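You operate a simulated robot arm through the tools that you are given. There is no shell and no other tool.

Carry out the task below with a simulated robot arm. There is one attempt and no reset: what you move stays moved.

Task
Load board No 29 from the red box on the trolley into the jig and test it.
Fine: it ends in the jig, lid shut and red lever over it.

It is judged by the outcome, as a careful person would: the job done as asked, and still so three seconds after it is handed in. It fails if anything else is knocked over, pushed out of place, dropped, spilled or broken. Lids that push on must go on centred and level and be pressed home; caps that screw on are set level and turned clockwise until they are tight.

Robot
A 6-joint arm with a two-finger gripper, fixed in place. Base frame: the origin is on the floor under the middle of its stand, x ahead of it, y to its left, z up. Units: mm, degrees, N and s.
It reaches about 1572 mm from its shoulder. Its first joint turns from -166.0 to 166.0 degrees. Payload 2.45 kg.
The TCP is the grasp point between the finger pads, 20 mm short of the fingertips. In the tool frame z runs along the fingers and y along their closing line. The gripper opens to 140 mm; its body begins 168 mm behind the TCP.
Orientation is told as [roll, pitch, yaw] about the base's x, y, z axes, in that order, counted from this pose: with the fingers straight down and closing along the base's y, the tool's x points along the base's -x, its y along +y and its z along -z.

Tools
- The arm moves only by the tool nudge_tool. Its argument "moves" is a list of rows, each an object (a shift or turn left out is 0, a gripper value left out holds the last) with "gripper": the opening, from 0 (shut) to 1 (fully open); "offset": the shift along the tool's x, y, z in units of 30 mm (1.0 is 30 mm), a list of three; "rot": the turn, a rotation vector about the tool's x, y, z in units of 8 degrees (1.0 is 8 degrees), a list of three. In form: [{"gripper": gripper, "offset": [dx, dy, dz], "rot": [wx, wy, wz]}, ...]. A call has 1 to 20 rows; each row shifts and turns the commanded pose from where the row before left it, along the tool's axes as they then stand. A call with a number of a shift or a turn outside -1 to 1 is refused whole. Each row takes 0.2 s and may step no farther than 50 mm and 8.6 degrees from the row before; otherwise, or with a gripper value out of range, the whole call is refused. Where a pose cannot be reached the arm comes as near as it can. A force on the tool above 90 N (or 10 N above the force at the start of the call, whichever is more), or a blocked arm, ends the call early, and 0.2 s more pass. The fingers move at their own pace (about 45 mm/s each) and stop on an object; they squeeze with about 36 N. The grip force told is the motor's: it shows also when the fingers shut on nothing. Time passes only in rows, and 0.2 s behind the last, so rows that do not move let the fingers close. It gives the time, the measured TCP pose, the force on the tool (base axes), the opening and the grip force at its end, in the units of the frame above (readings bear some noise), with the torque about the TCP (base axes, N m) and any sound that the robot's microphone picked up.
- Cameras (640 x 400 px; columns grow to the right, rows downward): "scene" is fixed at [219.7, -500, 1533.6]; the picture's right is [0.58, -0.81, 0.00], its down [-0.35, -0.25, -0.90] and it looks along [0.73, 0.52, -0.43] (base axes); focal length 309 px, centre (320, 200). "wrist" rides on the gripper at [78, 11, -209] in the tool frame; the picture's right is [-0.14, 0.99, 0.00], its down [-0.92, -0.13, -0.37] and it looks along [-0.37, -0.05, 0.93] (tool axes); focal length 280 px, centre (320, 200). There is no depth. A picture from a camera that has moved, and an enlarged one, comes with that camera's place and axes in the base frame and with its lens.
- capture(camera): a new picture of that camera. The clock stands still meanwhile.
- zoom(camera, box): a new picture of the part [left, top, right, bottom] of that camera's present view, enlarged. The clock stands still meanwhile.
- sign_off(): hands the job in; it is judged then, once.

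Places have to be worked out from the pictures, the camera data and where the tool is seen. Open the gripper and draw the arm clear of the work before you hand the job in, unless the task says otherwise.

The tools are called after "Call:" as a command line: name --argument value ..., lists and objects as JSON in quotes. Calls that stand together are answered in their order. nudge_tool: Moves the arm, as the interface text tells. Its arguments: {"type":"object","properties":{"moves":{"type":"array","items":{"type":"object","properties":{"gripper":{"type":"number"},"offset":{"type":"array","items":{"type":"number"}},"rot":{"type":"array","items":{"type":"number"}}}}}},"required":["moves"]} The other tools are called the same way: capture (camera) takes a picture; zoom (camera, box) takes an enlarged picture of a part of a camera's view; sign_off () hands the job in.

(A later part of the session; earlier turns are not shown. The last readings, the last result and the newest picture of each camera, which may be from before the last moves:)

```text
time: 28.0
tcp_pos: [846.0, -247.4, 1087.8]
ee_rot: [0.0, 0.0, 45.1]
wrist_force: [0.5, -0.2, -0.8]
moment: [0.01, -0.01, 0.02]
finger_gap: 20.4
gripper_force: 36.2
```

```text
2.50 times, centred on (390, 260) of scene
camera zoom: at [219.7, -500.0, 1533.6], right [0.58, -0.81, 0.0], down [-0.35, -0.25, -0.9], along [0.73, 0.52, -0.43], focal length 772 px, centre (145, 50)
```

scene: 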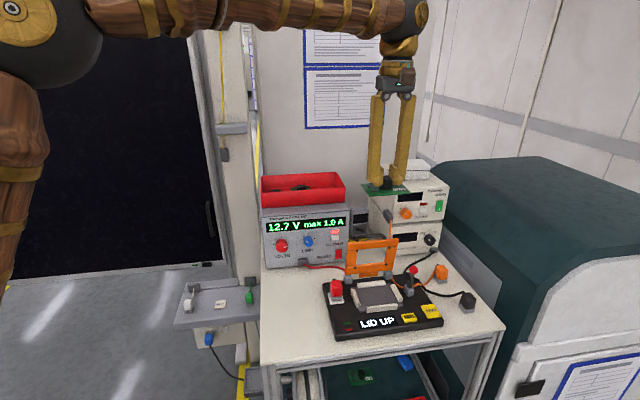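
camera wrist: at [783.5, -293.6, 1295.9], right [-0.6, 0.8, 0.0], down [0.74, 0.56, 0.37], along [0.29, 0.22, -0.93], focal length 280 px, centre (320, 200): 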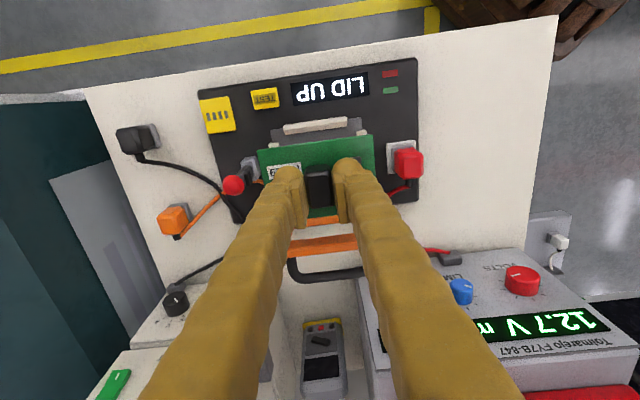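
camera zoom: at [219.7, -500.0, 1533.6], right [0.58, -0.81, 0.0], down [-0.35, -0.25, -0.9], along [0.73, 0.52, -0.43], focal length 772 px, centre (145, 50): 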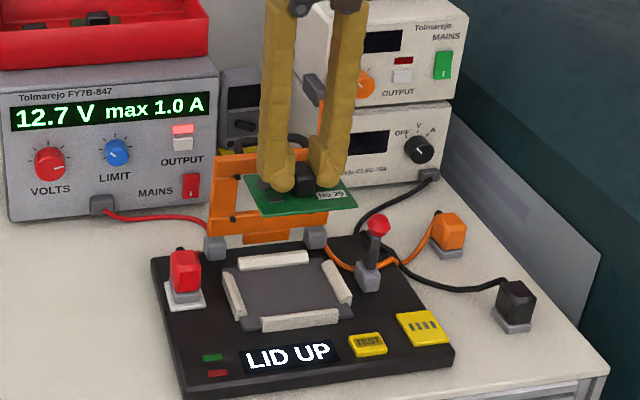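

The label reads upright from the front, and the lid is clear. I descend further, still in front of the nest.

Call:
nudge_tool --moves '[{"offset": [0, 0, 0.7], "gripper": 0.0}, {"offset": [0, 0, 0.7]}, {"offset": [0, 0, 0.7]}, {"offset": [0, 0, 0.7]}, {"offset": [0, 0, 0.5]}, {}, {}]'

Call:
capture --camera "wrist"

Call:
zoom --camera "scene" --box '[330, 220, 450, 340]'

```text
time: 29.6
tcp_pos: [848.5, -245.8, 988.2]
ee_rot: [-0.1, -0.1, 45.0]
wrist_force: [0.4, 0.0, -0.4]
moment: [-0.03, 0.01, -0.02]
finger_gap: 20.4
gripper_force: 35.5
```

```text
taken
camera wrist: at [784.7, -291.7, 1197.8], right [-0.6, 0.8, 0.0], down [0.74, 0.56, 0.37], along [0.29, 0.22, -0.93], focal length 280 px, centre (320, 200)
```

wrist: 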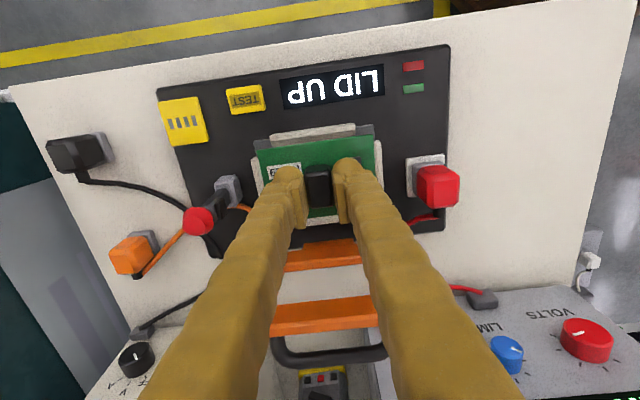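

```text
3.33 times, centred on (390, 280) of scene
camera zoom: at [219.7, -500.0, 1533.6], right [0.58, -0.81, 0.0], down [-0.35, -0.25, -0.9], along [0.73, 0.52, -0.43], focal length 1029 px, centre (87, -67)
```

zoom: 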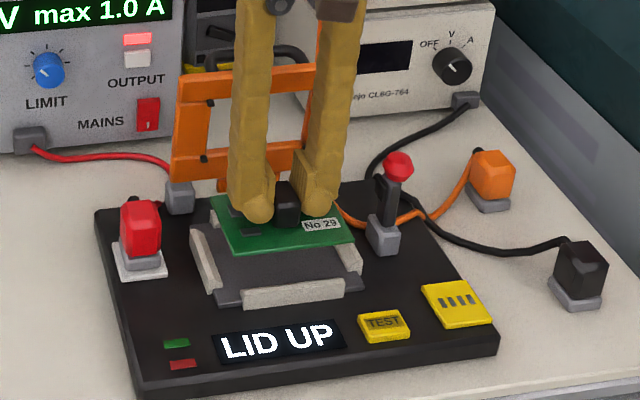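

I zoom in the wrist view to compare board edges with the nest rails.

Call:
zoom --camera "wrist" --box '[230, 110, 400, 230]'

```text
3.33 times, centred on (315, 170) of wrist
camera zoom: at [784.7, -291.7, 1197.8], right [-0.6, 0.8, 0.0], down [0.74, 0.56, 0.37], along [0.29, 0.22, -0.93], focal length 935 px, centre (337, 300)
```

zoom: 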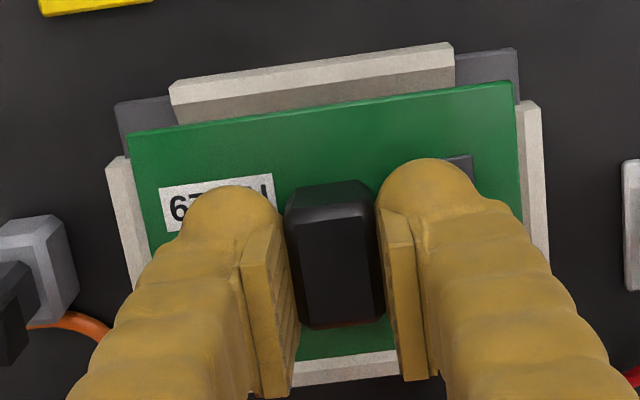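

Board centre is within 0.5 mm of the TCP; the nest centre is F≈438.8, R≈773.6. I shift back 12.6 mm and lower to just above the rails.

Call:
nudge_tool --moves '[{"offset": [-0.21, -0.01, 0.1], "gripper": 0.0}, {"offset": [-0.21, 0, 0.3]}, {"offset": [0, 0, 0.4]}, {"offset": [0, 0, 0.3]}, {}, {}]'

Call:
zoom --camera "wrist" --box '[230, 110, 400, 230]'

Call:
zoom --camera "scene" --box '[340, 260, 420, 310]'

```text
time: 31.0
tcp_pos: [857.5, -239.0, 955.9]
ee_rot: [0.0, 0.0, 45.0]
wrist_force: [0.0, -0.1, -0.7]
moment: [0.01, -0.04, -0.01]
finger_gap: 20.6
gripper_force: 36.0
```

```text
3.33 times, centred on (315, 170) of wrist
camera zoom: at [794.6, -285.1, 1164.7], right [-0.6, 0.8, 0.0], down [0.74, 0.56, 0.37], along [0.29, 0.22, -0.93], focal length 935 px, centre (337, 300)
```

zoom: 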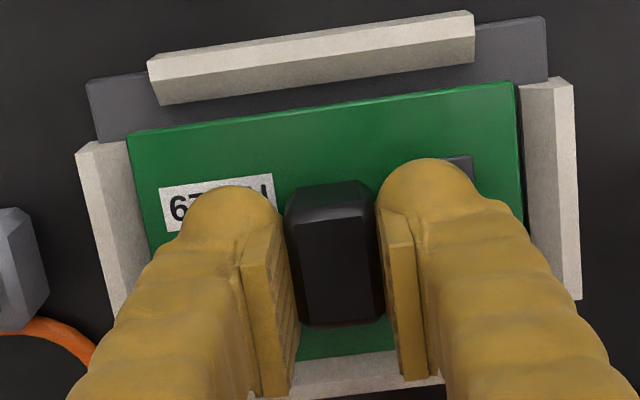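

```text
8.00 times, centred on (380, 285) of scene
camera zoom: at [219.7, -500.0, 1533.6], right [0.58, -0.81, 0.0], down [-0.35, -0.25, -0.9], along [0.73, 0.52, -0.43], focal length 2469 px, centre (-160, -480)
```

zoom: 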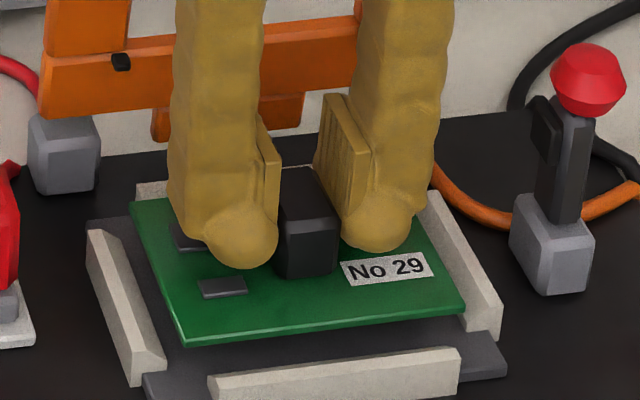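

The board lines up with the nest within about 1 mm. I nudge 1 mm back and lower toward the floor of the nest.

Call:
nudge_tool --moves '[{"offset": [-0.035, 0, 0.2], "gripper": 0.0}, {"offset": [0, 0, 0.15]}, {}, {}]'

Call:
zoom --camera "wrist" --box '[230, 110, 400, 230]'

Call:
zoom --camera "scene" --box '[340, 260, 420, 310]'

```text
time: 32.0
tcp_pos: [858.4, -237.6, 945.1]
ee_rot: [-0.1, 0.0, 45.0]
wrist_force: [-0.2, 0.0, -1.6]
moment: [0.0, -0.01, -0.03]
finger_gap: 20.7
gripper_force: 36.0
```

```text
3.33 times, centred on (315, 170) of wrist
camera zoom: at [795.0, -284.2, 1154.4], right [-0.6, 0.8, 0.0], down [0.74, 0.56, 0.37], along [0.29, 0.22, -0.93], focal length 935 px, centre (337, 300)
```

zoom: 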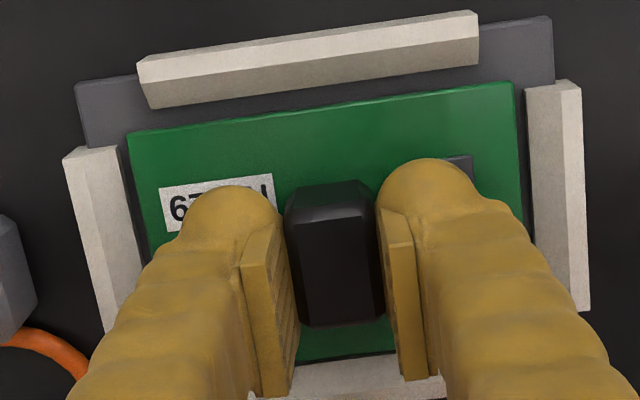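

```text
8.00 times, centred on (380, 285) of scene
camera zoom: at [219.7, -500.0, 1533.6], right [0.58, -0.81, 0.0], down [-0.35, -0.25, -0.9], along [0.73, 0.52, -0.43], focal length 2469 px, centre (-160, -480)
```

zoom: 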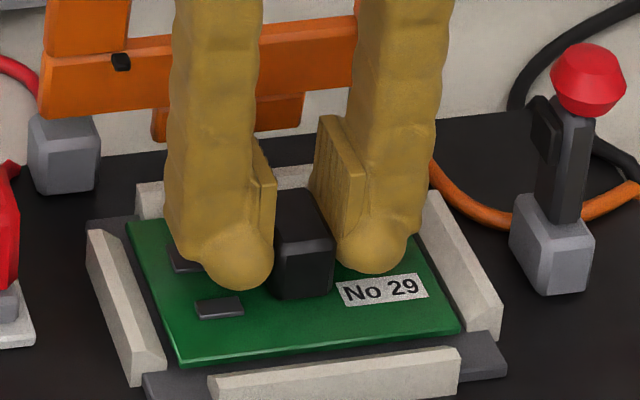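

Gaps look even (≈4–5 mm) on all sides. I lower in 2 mm steps, watching for contact force.

Call:
nudge_tool --moves '[{"offset": [0, 0, 0.1], "gripper": 0.0}, {}, {"offset": [0, 0, 0.07]}, {}]'

```text
time: 33.0
tcp_pos: [856.7, -238.3, 942.8]
ee_rot: [-0.2, 0.0, 44.9]
wrist_force: [-5.1, 1.0, 29.3]
moment: [0.01, 0.05, 0.0]
finger_gap: 20.0
gripper_force: 35.6
```

Contact at TCP z≈943 with 29 N. I check in both views whether the board is flat on the nest floor or resting on a rail.

Call:
zoom --camera "scene" --box '[340, 260, 420, 310]'

Call:
zoom --camera "wrist" --box '[230, 110, 400, 230]'

```text
8.00 times, centred on (380, 285) of scene
camera zoom: at [219.7, -500.0, 1533.6], right [0.58, -0.81, 0.0], down [-0.35, -0.25, -0.9], along [0.73, 0.52, -0.43], focal length 2469 px, centre (-160, -480)
```

zoom: 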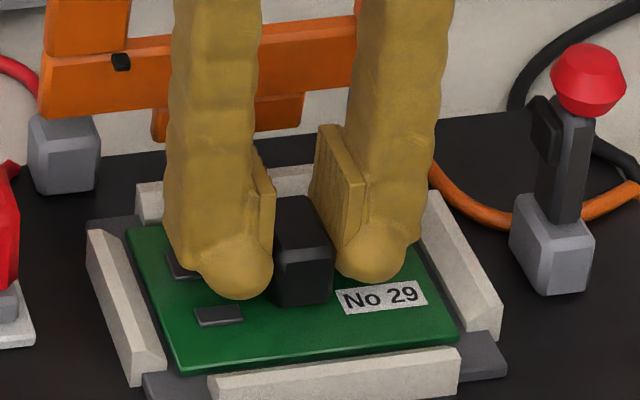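

```text
3.33 times, centred on (315, 170) of wrist
camera zoom: at [794.2, -284.4, 1150.7], right [-0.6, 0.8, 0.0], down [0.74, 0.56, 0.37], along [0.3, 0.22, -0.93], focal length 935 px, centre (337, 300)
```

zoom: 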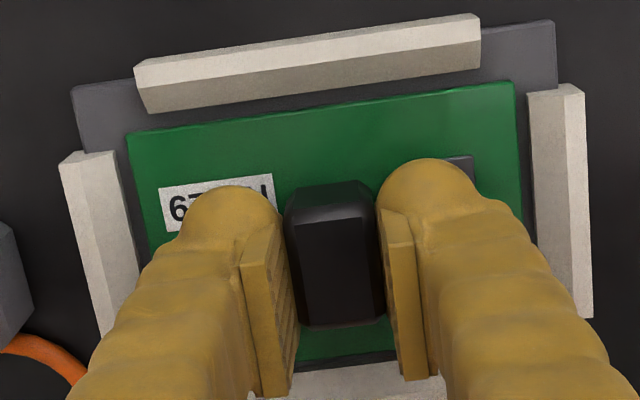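

The board lies inside all four rails with ≈4 mm gap on each side, flat on the floor. I relax the downward push slightly, open to 46 mm, and look before withdrawing.

Call:
nudge_tool --moves '[{"offset": [0, 0, -0.07], "gripper": 0.0}, {}, {"gripper": 0.33}, {}, {}, {}, {}]'

Call:
zoom --camera "wrist" --box '[230, 110, 400, 230]'

```text
time: 34.6
tcp_pos: [857.4, -237.0, 942.6]
ee_rot: [-0.1, 0.1, 45.0]
wrist_force: [0.3, -0.1, 0.0]
moment: [-0.02, 0.05, -0.01]
finger_gap: 46.2
gripper_force: 0.1
```

```text
3.33 times, centred on (315, 170) of wrist
camera zoom: at [794.8, -284.1, 1151.7], right [-0.6, 0.8, 0.0], down [0.74, 0.56, 0.37], along [0.29, 0.22, -0.93], focal length 935 px, centre (337, 300)
```

zoom: 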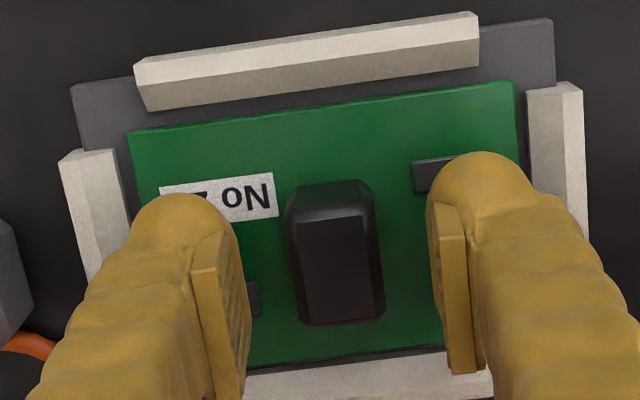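

The board is released. I withdraw straight up and inspect the seated board and the lid from above.

Call:
nudge_tool --moves '[{"offset": [0, 0, -0.3], "gripper": 0.33}, {"offset": [0, 0, -0.6]}, {"offset": [0, 0, -1]}, {"offset": [0, 0, -1]}, {"offset": [0, 0, -1]}, {"offset": [0, 0, -1]}, {"offset": [0, 0, -1]}, {"offset": [0, 0, -1]}, {}]'

Call:
capture --camera "wrist"

Call:
zoom --camera "wrist" --box '[220, 60, 400, 180]'

Call:
zoom --camera "scene" --box '[320, 220, 450, 330]'

```text
time: 36.6
tcp_pos: [856.2, -235.3, 1151.8]
ee_rot: [-0.1, 0.0, 45.0]
wrist_force: [-0.2, 0.3, -0.8]
moment: [0.0, -0.01, 0.01]
finger_gap: 46.2
gripper_force: 0.2
```

```text
taken
camera wrist: at [794.2, -282.7, 1359.6], right [-0.6, 0.8, 0.0], down [0.74, 0.56, 0.37], along [0.29, 0.22, -0.93], focal length 280 px, centre (320, 200)
```

wrist: 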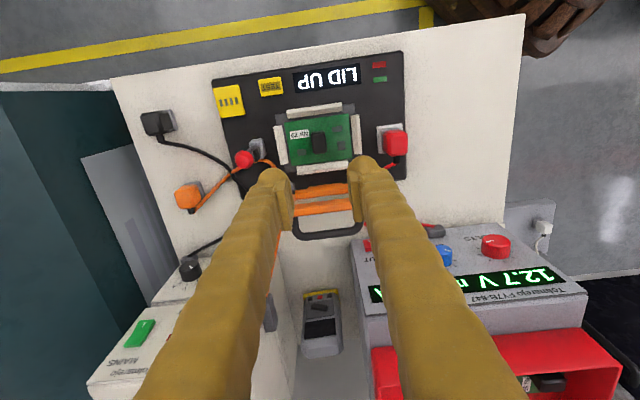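

```text
3.33 times, centred on (310, 120) of wrist
camera zoom: at [794.2, -282.7, 1359.6], right [-0.6, 0.8, 0.0], down [0.74, 0.56, 0.37], along [0.29, 0.22, -0.93], focal length 935 px, centre (353, 467)
```

zoom: 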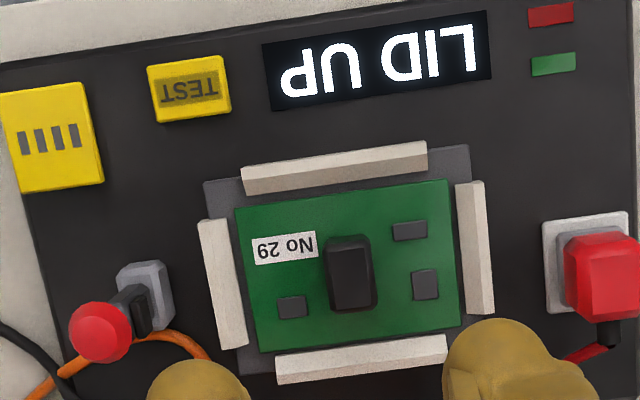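

```text
3.64 times, centred on (385, 275) of scene
camera zoom: at [219.7, -500.0, 1533.6], right [0.58, -0.81, 0.0], down [-0.35, -0.25, -0.9], along [0.73, 0.52, -0.43], focal length 1122 px, centre (84, -73)
```

zoom: 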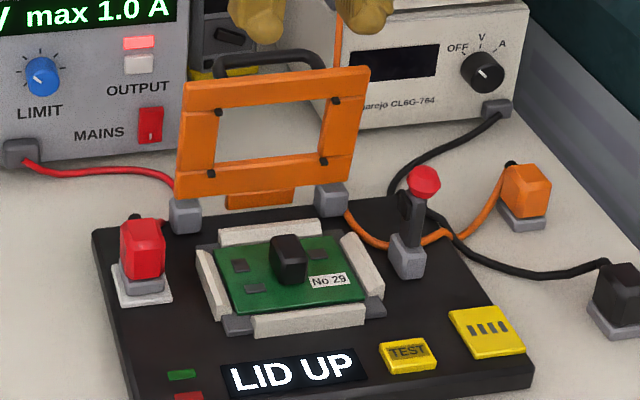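

The board is squarely seated with its label upright. Next is the lid: its handle bar is at about F≈530, z≈1059, R≈772, and the lid leans forward about 10°. I close the fingers and move above and behind the handle to push it forward.

Call:
nudge_tool --moves '[{"gripper": 0.0}, {"offset": [0, 0, -0.3]}, {}, {"offset": [-0.9, 0, 0]}, {"offset": [-0.9, 0, 0]}, {"offset": [-0.9, 0, 0]}, {"offset": [-0.9, 0, 0]}, {"offset": [-0.9, 0, 0]}, {"offset": [-0.5, 0, 0]}, {}, {}]'

Call:
capture --camera "wrist"

Call:
capture --camera "scene"

```text
time: 39.0
tcp_pos: [962.7, -128.9, 1158.3]
ee_rot: [-0.1, 0.0, 44.9]
wrist_force: [0.3, -0.4, -0.3]
moment: [-0.02, 0.05, 0.01]
finger_gap: 0.0
gripper_force: 29.8
```

```text
taken
camera wrist: at [900.7, -176.1, 1367.2], right [-0.6, 0.8, 0.0], down [0.74, 0.56, 0.37], along [0.29, 0.22, -0.93], focal length 280 px, centre (320, 200)
```

wrist: 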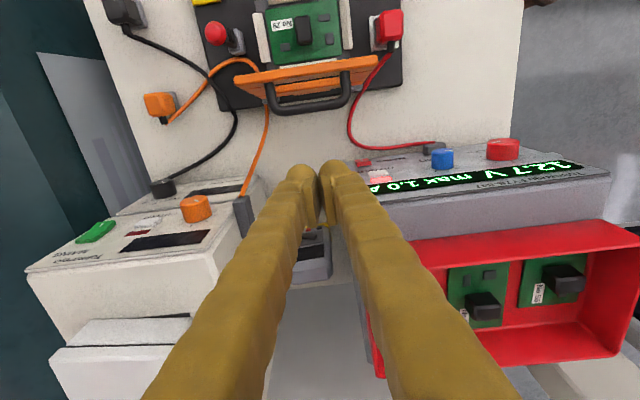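

```text
taken
```

scene: 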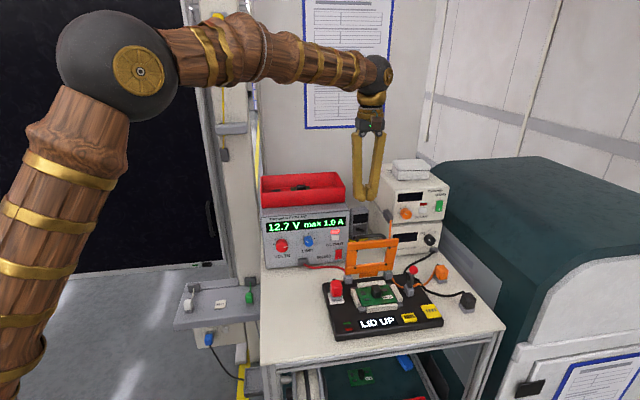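

I zoom to re-measure the handle and lid from here.

Call:
zoom --camera "wrist" --box '[220, 40, 400, 150]'

Call:
zoom --camera "wrist" --box '[270, 130, 370, 240]'

```text
3.56 times, centred on (310, 95) of wrist
camera zoom: at [900.7, -176.1, 1367.2], right [-0.6, 0.8, 0.0], down [0.74, 0.56, 0.37], along [0.29, 0.22, -0.93], focal length 997 px, centre (356, 573)
```

zoom: 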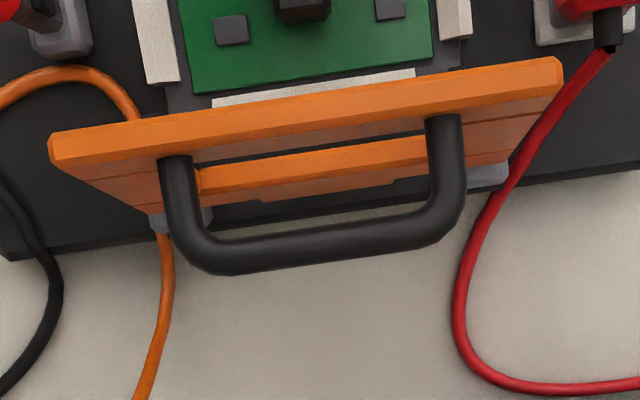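

```text
3.64 times, centred on (320, 185) of wrist
camera zoom: at [900.7, -176.1, 1367.2], right [-0.6, 0.8, 0.0], down [0.74, 0.56, 0.37], along [0.29, 0.22, -0.93], focal length 1020 px, centre (320, 254)
```

zoom: 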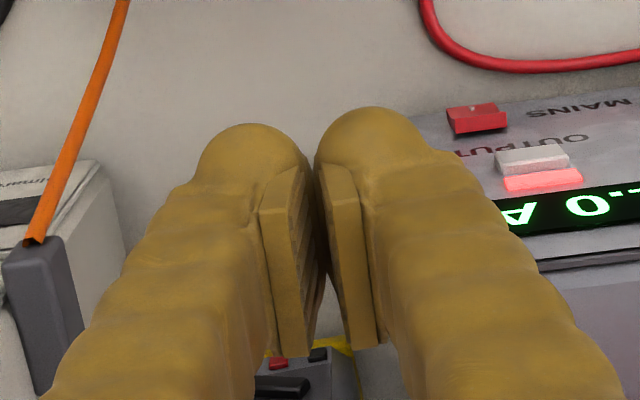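

Handle bar is at F≈531, z≈1059. I descend behind it with closed fingers, tip about 15 mm below bar height.

Call:
nudge_tool --moves '[{"offset": [0, 0, 0.8], "gripper": 0.0}, {"offset": [0, 0, 0.8]}, {"offset": [0, 0, 0.8]}, {"offset": [0, 0, 0.7]}, {}, {}]'

Call:
capture --camera "wrist"

Call:
zoom --camera "scene" --box '[320, 180, 450, 300]'

```text
time: 40.4
tcp_pos: [966.2, -129.6, 1065.7]
ee_rot: [0.0, 0.1, 45.0]
wrist_force: [0.0, 0.3, -0.8]
moment: [-0.01, 0.0, 0.01]
finger_gap: 0.0
gripper_force: 29.3
```

```text
taken
camera wrist: at [903.0, -177.3, 1274.6], right [-0.6, 0.8, 0.0], down [0.74, 0.56, 0.37], along [0.29, 0.22, -0.93], focal length 280 px, centre (320, 200)
```

wrist: 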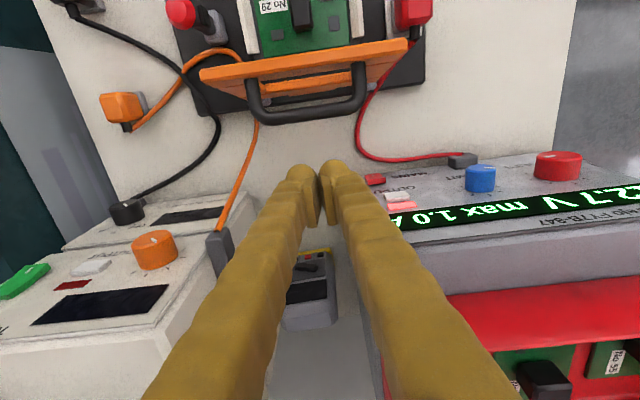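

```text
3.33 times, centred on (385, 240) of scene
camera zoom: at [219.7, -500.0, 1533.6], right [0.58, -0.81, 0.0], down [-0.35, -0.25, -0.9], along [0.73, 0.52, -0.43], focal length 1029 px, centre (103, 67)
```

zoom: 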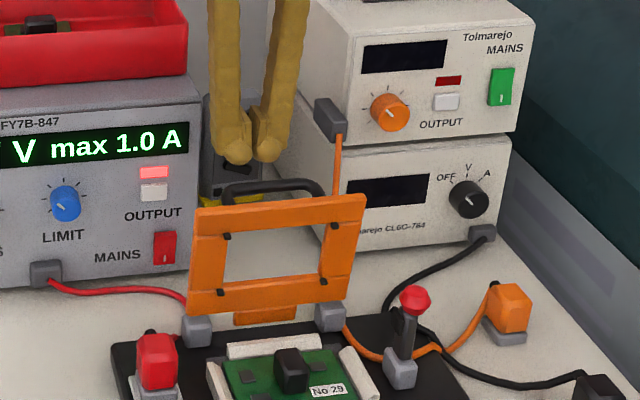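

Fingers hang behind the handle. I move forward to just short of it, then begin to push in small steps.

Call:
nudge_tool --moves '[{"offset": [0.4, 0.1, 0], "gripper": 0.0}, {"offset": [0.4, 0, 0]}, {"offset": [0.3, 0, 0]}, {"offset": [0.3, 0, 0]}, {"offset": [0.2, 0, 0]}, {}]'

Call:
capture --camera "wrist"

```text
time: 41.8
tcp_pos: [927.8, -163.5, 1067.9]
ee_rot: [-0.1, 0.0, 45.0]
wrist_force: [-0.4, -0.4, 0.1]
moment: [0.03, 0.0, 0.01]
finger_gap: 0.2
gripper_force: 29.2
```

```text
taken
camera wrist: at [864.8, -209.8, 1276.4], right [-0.6, 0.8, 0.0], down [0.74, 0.56, 0.37], along [0.29, 0.22, -0.93], focal length 280 px, centre (320, 200)
```

wrist: 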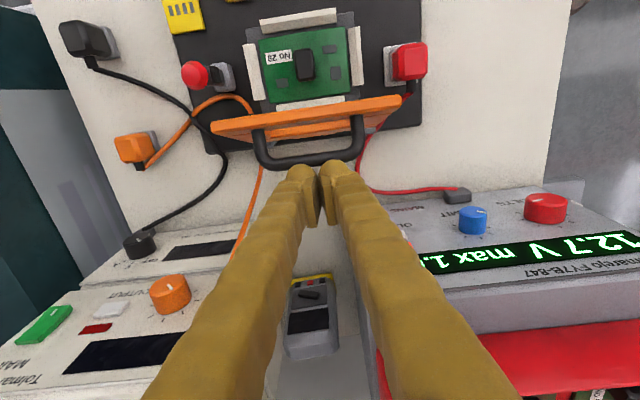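

Almost touching; still no force. I zoom to measure the gap between fingers and bar.

Call:
zoom --camera "wrist" --box '[240, 90, 400, 230]'

Call:
zoom --camera "scene" --box '[340, 200, 420, 290]'

```text
2.86 times, centred on (320, 160) of wrist
camera zoom: at [864.8, -209.8, 1276.4], right [-0.6, 0.8, 0.0], down [0.74, 0.56, 0.37], along [0.29, 0.22, -0.93], focal length 801 px, centre (320, 314)
```

zoom: 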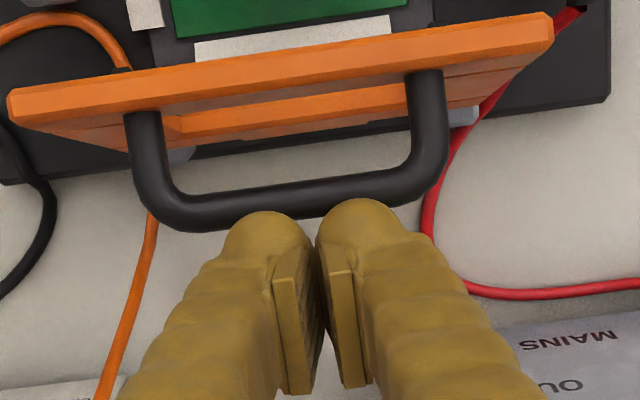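

```text
4.44 times, centred on (380, 245) of scene
camera zoom: at [219.7, -500.0, 1533.6], right [0.58, -0.81, 0.0], down [-0.35, -0.25, -0.9], along [0.73, 0.52, -0.43], focal length 1372 px, centre (53, 0)
```

zoom: 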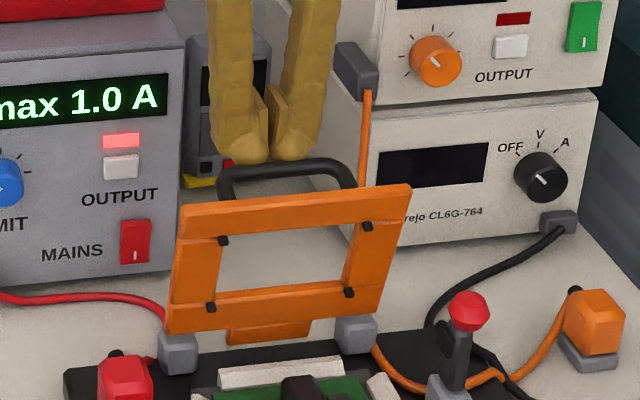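

Comparing lid corners, the lid has already swung forward a little with almost no force, so the push is working. I continue forward in modest steps.

Call:
nudge_tool --moves '[{"offset": [0.3, 0, 0.05], "gripper": 0.0}, {"offset": [0.3, 0, 0.05]}, {"offset": [0.3, 0, 0.05]}, {}]'

Call:
zoom --camera "wrist" --box '[220, 60, 420, 220]'

Call:
zoom --camera "scene" --box '[340, 200, 420, 310]'

```text
time: 42.8
tcp_pos: [909.7, -181.7, 1062.4]
ee_rot: [-0.1, 0.0, 45.1]
wrist_force: [0.0, -0.1, 0.3]
moment: [0.0, 0.0, 0.01]
finger_gap: 0.0
gripper_force: 28.9
```

```text
2.50 times, centred on (320, 140) of wrist
camera zoom: at [846.7, -229.1, 1270.8], right [-0.6, 0.8, 0.0], down [0.74, 0.56, 0.37], along [0.29, 0.22, -0.93], focal length 701 px, centre (320, 350)
```

zoom: 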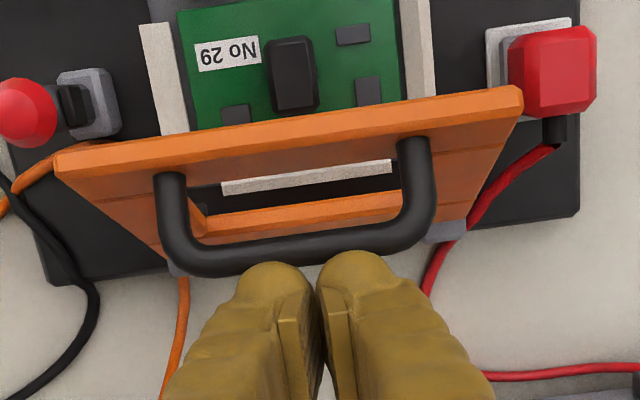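

```text
3.64 times, centred on (380, 255) of scene
camera zoom: at [219.7, -500.0, 1533.6], right [0.58, -0.81, 0.0], down [-0.35, -0.25, -0.9], along [0.73, 0.52, -0.43], focal length 1122 px, centre (102, 0)
```

zoom: 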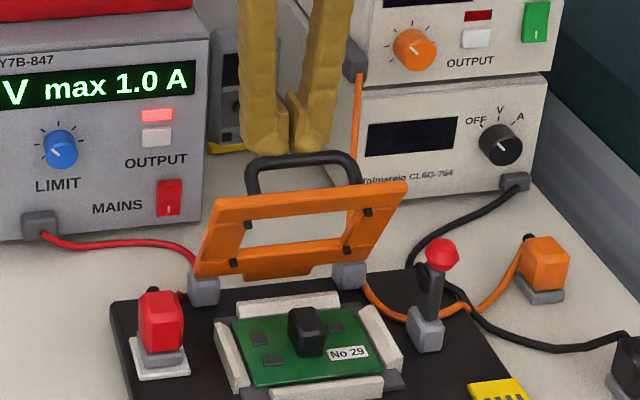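

The lid has swung about 17° forward and follows the fingers with no noticeable force; this fits a hinge at about (F 510, z 925). I continue along the arc.

Call:
nudge_tool --moves '[{"offset": [0.447, 0, 0.073], "gripper": 0.0}, {"offset": [0.447, 0, 0.073]}, {"offset": [0.367, 0, 0.167]}, {"offset": [0.367, 0, 0.167]}, {"offset": [0.317, 0, 0.233]}, {"offset": [0.317, 0, 0.233]}, {}]'

Call:
zoom --camera "wrist" --box '[220, 60, 420, 220]'

Call:
zoom --camera "scene" --box '[340, 210, 430, 320]'

```text
time: 44.4
tcp_pos: [860.8, -229.7, 1032.7]
ee_rot: [-0.1, 0.0, 45.1]
wrist_force: [-0.1, 0.0, -0.2]
moment: [-0.01, -0.03, -0.02]
finger_gap: 0.1
gripper_force: 29.3
```

```text
2.50 times, centred on (320, 140) of wrist
camera zoom: at [798.0, -276.2, 1241.3], right [-0.6, 0.8, 0.0], down [0.74, 0.56, 0.37], along [0.29, 0.22, -0.93], focal length 701 px, centre (320, 350)
```

zoom: 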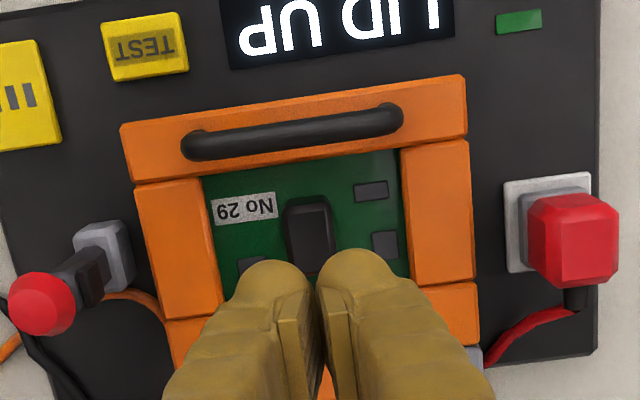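

```text
3.64 times, centred on (385, 265) of scene
camera zoom: at [219.7, -500.0, 1533.6], right [0.58, -0.81, 0.0], down [-0.35, -0.25, -0.9], along [0.73, 0.52, -0.43], focal length 1122 px, centre (84, -36)
```

zoom: 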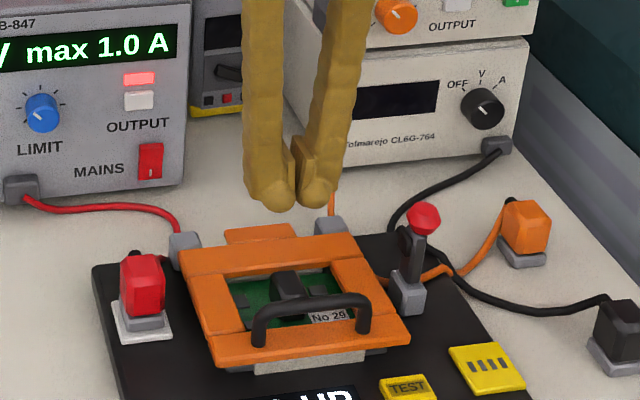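

The lid has fallen shut on its own. I zoom in to see whether it's fully down and what the display shows.

Call:
zoom --camera "scene" --box '[325, 270, 445, 340]'

Call:
zoom --camera "scene" --box '[360, 265, 425, 310]'

Call:
capture --camera "wrist"

```text
5.33 times, centred on (385, 305) of scene
camera zoom: at [219.7, -500.0, 1533.6], right [0.58, -0.81, 0.0], down [-0.35, -0.25, -0.9], along [0.73, 0.52, -0.43], focal length 1646 px, centre (-27, -360)
```

zoom: 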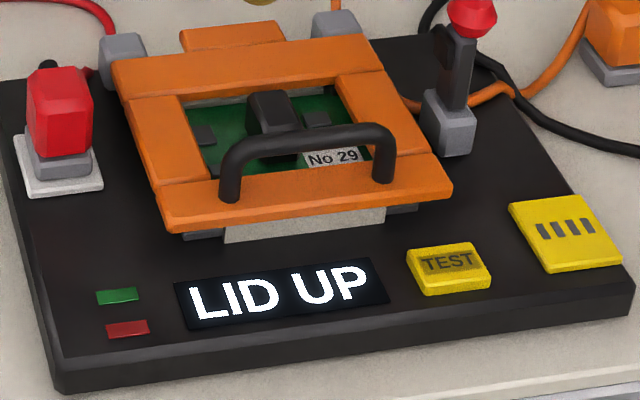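

```text
8.89 times, centred on (392, 288) of scene
camera zoom: at [219.7, -500.0, 1533.6], right [0.58, -0.81, 0.0], down [-0.35, -0.25, -0.9], along [0.73, 0.52, -0.43], focal length 2744 px, centre (-324, -578)
```

zoom: 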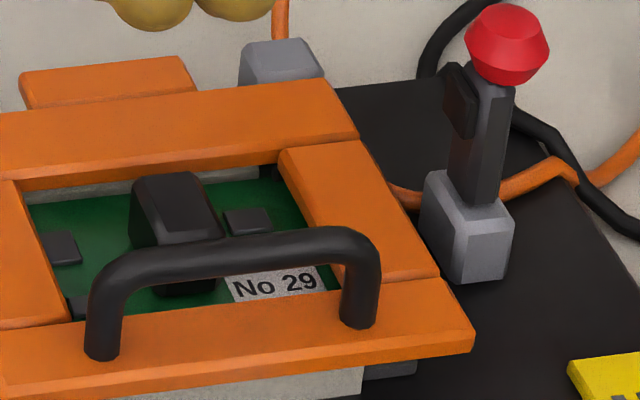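

```text
taken
camera wrist: at [798.0, -276.2, 1241.3], right [-0.6, 0.8, 0.0], down [0.74, 0.56, 0.37], along [0.29, 0.22, -0.93], focal length 280 px, centre (320, 200)
```

wrist: 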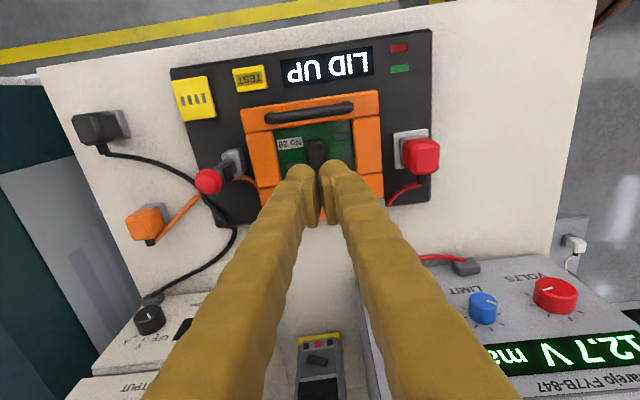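

The lid lies on the board with the front slightly raised (a few mm) and the display still reads "LID UP". The red lever should clamp it. I raise and move to the right of the lever's knob (F≈437, R≈876, z≈990).

Call:
nudge_tool --moves '[{"offset": [0, 0, -0.9], "gripper": 0.0}, {"offset": [0, 0, -0.3]}, {"offset": [0.05, -0.87, 0]}, {"offset": [0.05, -0.87, 0]}, {"offset": [0.05, -0.87, 0]}, {"offset": [0.05, -0.87, 0]}, {"offset": [0.05, -0.87, 0]}, {"offset": [0.05, -0.87, 0]}, {}, {}]'

Call:
capture --camera "wrist"

Call:
zoom --camera "scene" --box '[320, 180, 480, 340]'

```text
time: 46.6
tcp_pos: [963.0, -346.1, 1070.3]
ee_rot: [-0.1, 0.0, 45.0]
wrist_force: [0.6, -0.2, 0.4]
moment: [-0.02, 0.01, -0.03]
finger_gap: 0.0
gripper_force: 29.3
```

```text
taken
camera wrist: at [900.8, -392.7, 1279.3], right [-0.6, 0.8, 0.0], down [0.74, 0.56, 0.37], along [0.29, 0.22, -0.93], focal length 280 px, centre (320, 200)
```

wrist: 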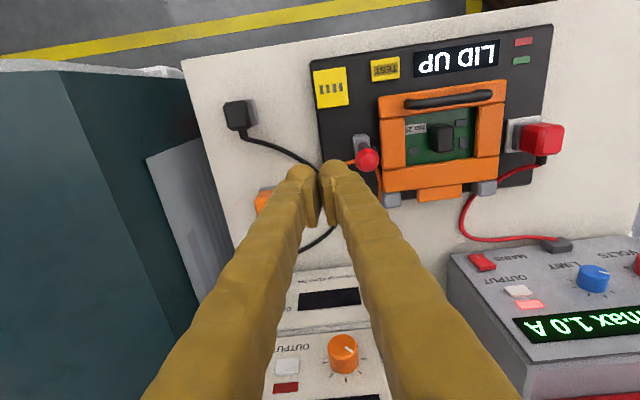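

```text
2.50 times, centred on (400, 260) of scene
camera zoom: at [219.7, -500.0, 1533.6], right [0.58, -0.81, 0.0], down [-0.35, -0.25, -0.9], along [0.73, 0.52, -0.43], focal length 772 px, centre (120, 50)
```

zoom: 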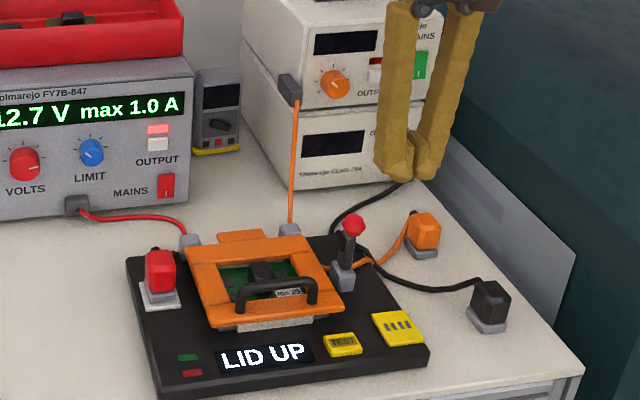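

I zoom in on the lever and lid from this side.

Call:
zoom --camera "wrist" --box '[300, 70, 520, 210]'

Call:
zoom --camera "wrist" --box '[330, 120, 400, 190]'

```text
2.86 times, centred on (410, 140) of wrist
camera zoom: at [900.8, -392.7, 1279.3], right [-0.6, 0.8, 0.0], down [0.74, 0.56, 0.37], along [0.29, 0.22, -0.93], focal length 801 px, centre (63, 371)
```

zoom: 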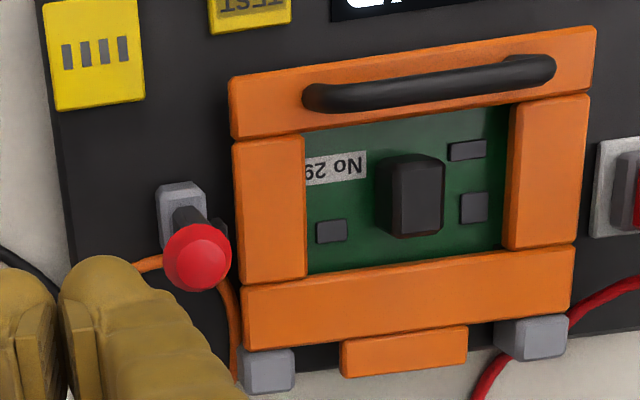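

```text
5.71 times, centred on (365, 155) of wrist
camera zoom: at [900.8, -392.7, 1279.3], right [-0.6, 0.8, 0.0], down [0.74, 0.56, 0.37], along [0.29, 0.22, -0.93], focal length 1602 px, centre (63, 457)
```

zoom: 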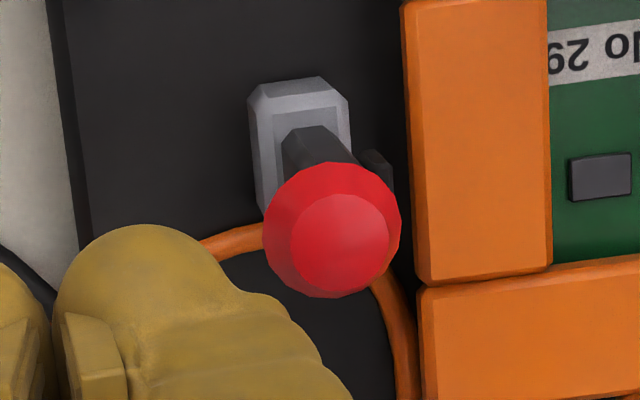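

Knob confirmed at (F≈437, R≈875, z≈990). I lower beside it and then push it toward the lid (−R) following its arc.

Call:
nudge_tool --moves '[{"offset": [0, 0, 0.8], "gripper": 0.0}, {"offset": [0, 0, 0.8]}, {"offset": [0, 0, 0.75]}, {}, {}]'

Call:
zoom --camera "wrist" --box '[260, 90, 440, 210]'

Call:
zoom --camera "scene" --box '[380, 230, 460, 300]'

```text
time: 47.8
tcp_pos: [964.0, -345.5, 998.4]
ee_rot: [-0.1, -0.1, 45.0]
wrist_force: [0.1, -0.1, -0.3]
moment: [-0.02, -0.01, 0.01]
finger_gap: 0.1
gripper_force: 29.6
```

```text
3.33 times, centred on (350, 150) of wrist
camera zoom: at [900.2, -391.9, 1207.1], right [-0.6, 0.8, 0.0], down [0.74, 0.56, 0.37], along [0.29, 0.22, -0.93], focal length 935 px, centre (220, 367)
```

zoom: 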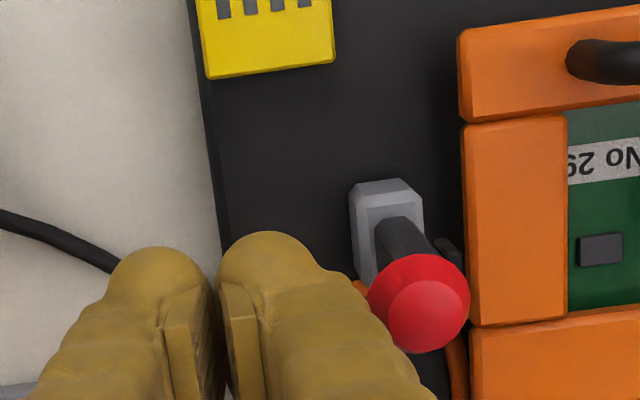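

```text
5.71 times, centred on (420, 265) of scene
camera zoom: at [219.7, -500.0, 1533.6], right [0.58, -0.81, 0.0], down [-0.35, -0.25, -0.9], along [0.73, 0.52, -0.43], focal length 1764 px, centre (-251, -171)
```

zoom: 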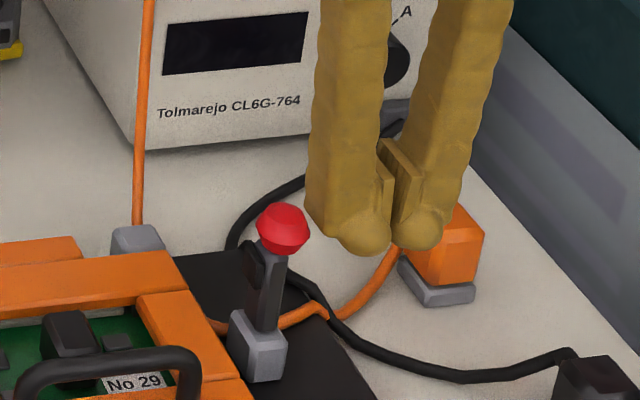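

The finger's left flank is right beside the knob. I push toward the lid in small steps and read the force.

Call:
nudge_tool --moves '[{"offset": [0, 0.25, 0], "gripper": 0.0}, {"offset": [0, 0.25, 0]}, {"offset": [0, 0.25, 0]}, {"offset": [0, 0.25, 0]}, {}]'

Call:
zoom --camera "scene" --box '[370, 230, 450, 300]'

Call:
zoom --camera "wrist" --box '[260, 90, 440, 210]'

```text
time: 49.0
tcp_pos: [944.8, -325.5, 999.1]
ee_rot: [0.0, 0.0, 45.0]
wrist_force: [0.2, 0.2, -0.1]
moment: [0.01, 0.02, -0.01]
finger_gap: 0.1
gripper_force: 29.8
```

```text
5.71 times, centred on (410, 265) of scene
camera zoom: at [219.7, -500.0, 1533.6], right [0.58, -0.81, 0.0], down [-0.35, -0.25, -0.9], along [0.73, 0.52, -0.43], focal length 1764 px, centre (-194, -171)
```

zoom: 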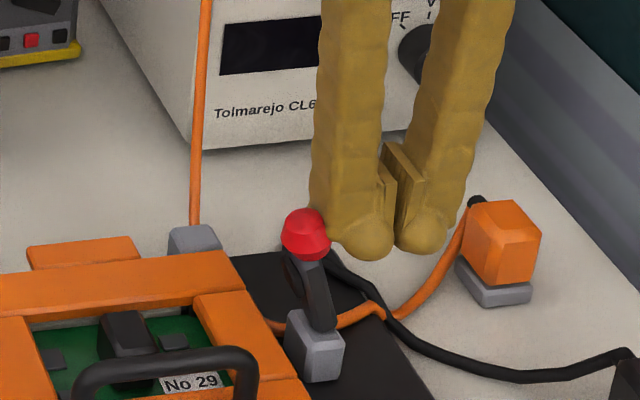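

```text
3.33 times, centred on (350, 150) of wrist
camera zoom: at [880.9, -372.2, 1208.0], right [-0.6, 0.8, 0.0], down [0.74, 0.56, 0.37], along [0.29, 0.22, -0.93], focal length 935 px, centre (220, 367)
```

zoom: 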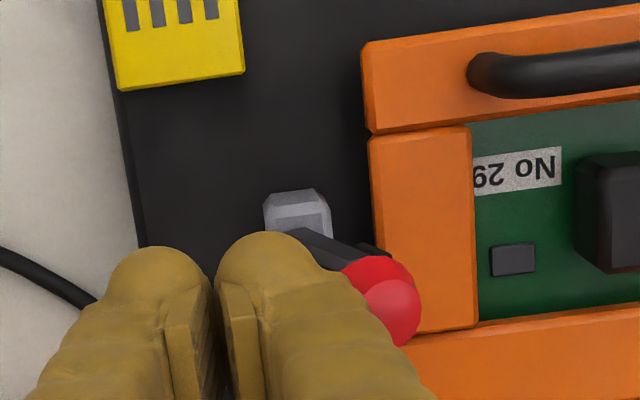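

The lever tips toward the lid easily. I continue pushing left and slightly down along its arc.

Call:
nudge_tool --moves '[{"offset": [0, 0.25, 0], "gripper": 0.0}, {"offset": [0, 0.25, 0.05]}, {"offset": [0, 0.25, 0.1]}, {"offset": [0, 0.25, 0.15]}, {"offset": [0, 0.25, 0.2]}, {}]'

Call:
zoom --camera "scene" --box '[340, 240, 450, 330]'

Call:
zoom --camera "wrist" --box '[260, 90, 440, 210]'

```text
time: 50.4
tcp_pos: [918.1, -299.2, 984.1]
ee_rot: [0.0, 0.0, 45.0]
wrist_force: [0.5, 0.4, 0.8]
moment: [-0.02, 0.01, -0.06]
finger_gap: 0.0
gripper_force: 29.5
```

```text
4.44 times, centred on (395, 285) of scene
camera zoom: at [219.7, -500.0, 1533.6], right [0.58, -0.81, 0.0], down [-0.35, -0.25, -0.9], along [0.73, 0.52, -0.43], focal length 1372 px, centre (-13, -178)
```

zoom: 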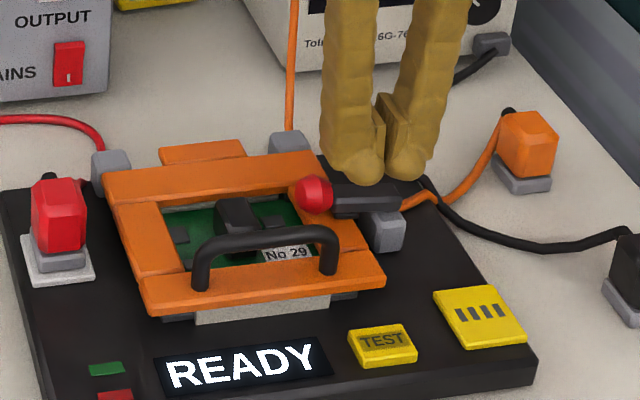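

```text
3.33 times, centred on (350, 150) of wrist
camera zoom: at [854.3, -346.4, 1192.6], right [-0.6, 0.8, 0.0], down [0.74, 0.56, 0.37], along [0.29, 0.22, -0.93], focal length 935 px, centre (220, 367)
```

zoom: 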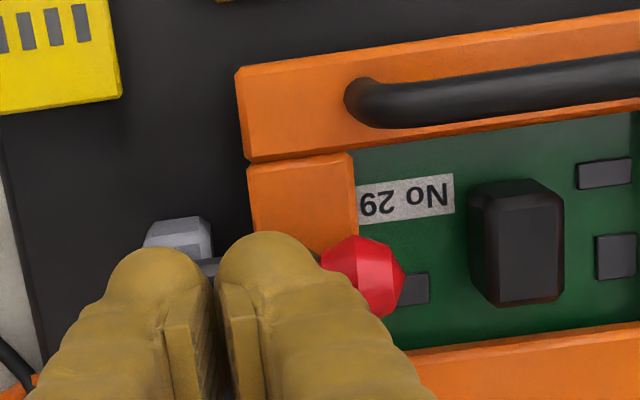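

The display now reads "READY" with the lever over the lid. I raise the arm clear and check that lever and lid stay put.

Call:
nudge_tool --moves '[{"offset": [0, -0.1, -0.5], "gripper": 0.0}, {"offset": [0, 0, -1]}, {"offset": [0, 0, -1]}, {"offset": [0, 0, -1]}, {}, {}]'

Call:
zoom --camera "scene" --box '[325, 260, 445, 340]'

Call:
zoom --camera "scene" --box '[370, 265, 430, 305]'

Call:
capture --camera "wrist"

```text
time: 51.8
tcp_pos: [918.8, -299.4, 1089.0]
ee_rot: [-0.1, 0.0, 45.0]
wrist_force: [-0.4, -0.4, 0.7]
moment: [0.0, -0.01, 0.0]
finger_gap: 0.0
gripper_force: 29.4
```

```text
5.00 times, centred on (385, 300) of scene
camera zoom: at [219.7, -500.0, 1533.6], right [0.58, -0.81, 0.0], down [-0.35, -0.25, -0.9], along [0.73, 0.52, -0.43], focal length 1543 px, centre (-5, -300)
```

zoom: 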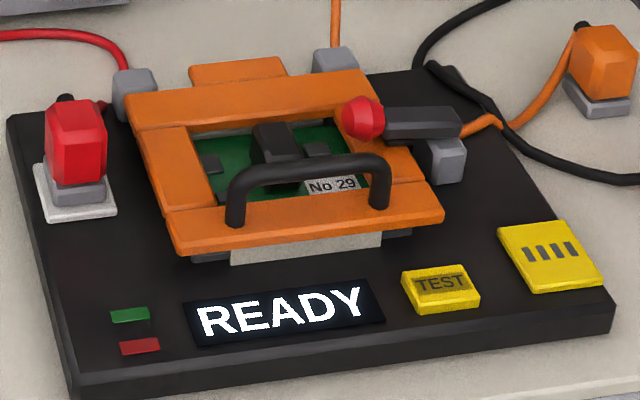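

```text
10.00 times, centred on (400, 285) of scene
camera zoom: at [219.7, -500.0, 1533.6], right [0.58, -0.81, 0.0], down [-0.35, -0.25, -0.9], along [0.73, 0.52, -0.43], focal length 3087 px, centre (-480, -650)
```

zoom: 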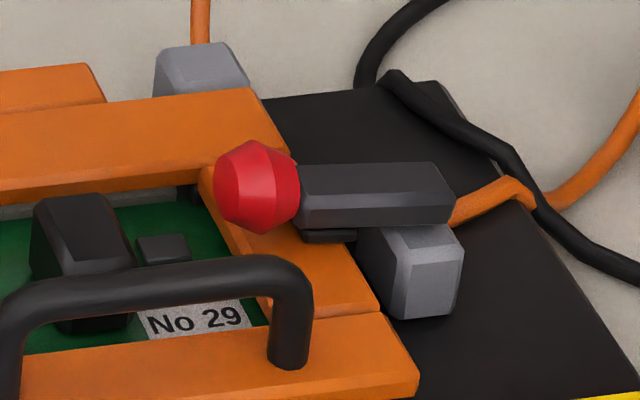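

```text
taken
camera wrist: at [856.3, -347.5, 1297.5], right [-0.6, 0.8, 0.0], down [0.74, 0.56, 0.37], along [0.29, 0.22, -0.93], focal length 280 px, centre (320, 200)
```

wrist: 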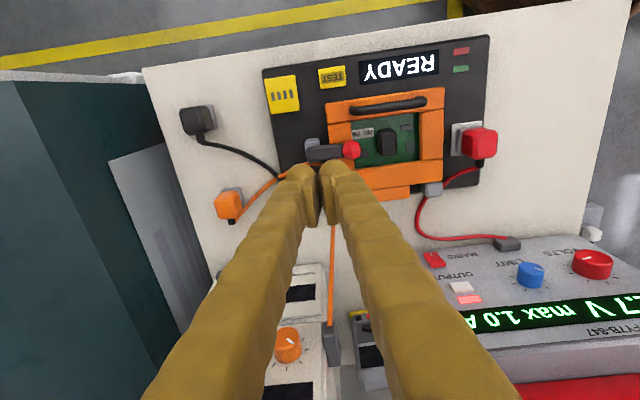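

Lever lies flat over the lid and the display reads READY. Next I press TEST, which I place at F≈351, R≈836, top z≈908; I use one fingertip (the left one, 14 mm left of the TCP), so I move in front of the lid first.

Call:
nudge_tool --moves '[{"offset": [0.73, 0.09, 0], "gripper": 0.0}, {"offset": [0.73, 0.09, 0]}, {"offset": [0.73, 0.09, 0]}, {"offset": [0.74, 0.09, 0]}, {"offset": [0, 0, 0.9]}, {"offset": [0, 0, 0.9]}, {"offset": [0, 0, 0.9]}, {"offset": [0, 0, 0.7]}, {}, {}]'

Call:
capture --camera "wrist"

Call:
zoom --camera "scene" --box '[350, 240, 450, 340]'

```text
time: 54.0
tcp_pos: [852.8, -354.7, 986.9]
ee_rot: [0.0, 0.0, 45.0]
wrist_force: [0.0, 0.0, 0.7]
moment: [0.03, -0.02, 0.02]
finger_gap: 0.0
gripper_force: 29.7
```

```text
taken
camera wrist: at [789.0, -401.3, 1196.0], right [-0.6, 0.8, 0.0], down [0.74, 0.56, 0.37], along [0.29, 0.22, -0.93], focal length 280 px, centre (320, 200)
```

wrist: 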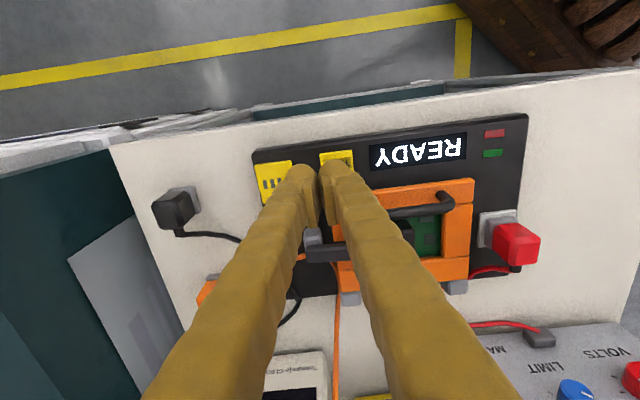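

```text
4.00 times, centred on (400, 290) of scene
camera zoom: at [219.7, -500.0, 1533.6], right [0.58, -0.81, 0.0], down [-0.35, -0.25, -0.9], along [0.73, 0.52, -0.43], focal length 1235 px, centre (0, -160)
```

zoom: 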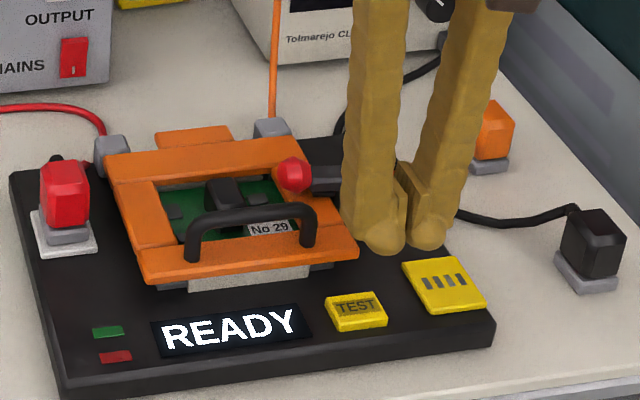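

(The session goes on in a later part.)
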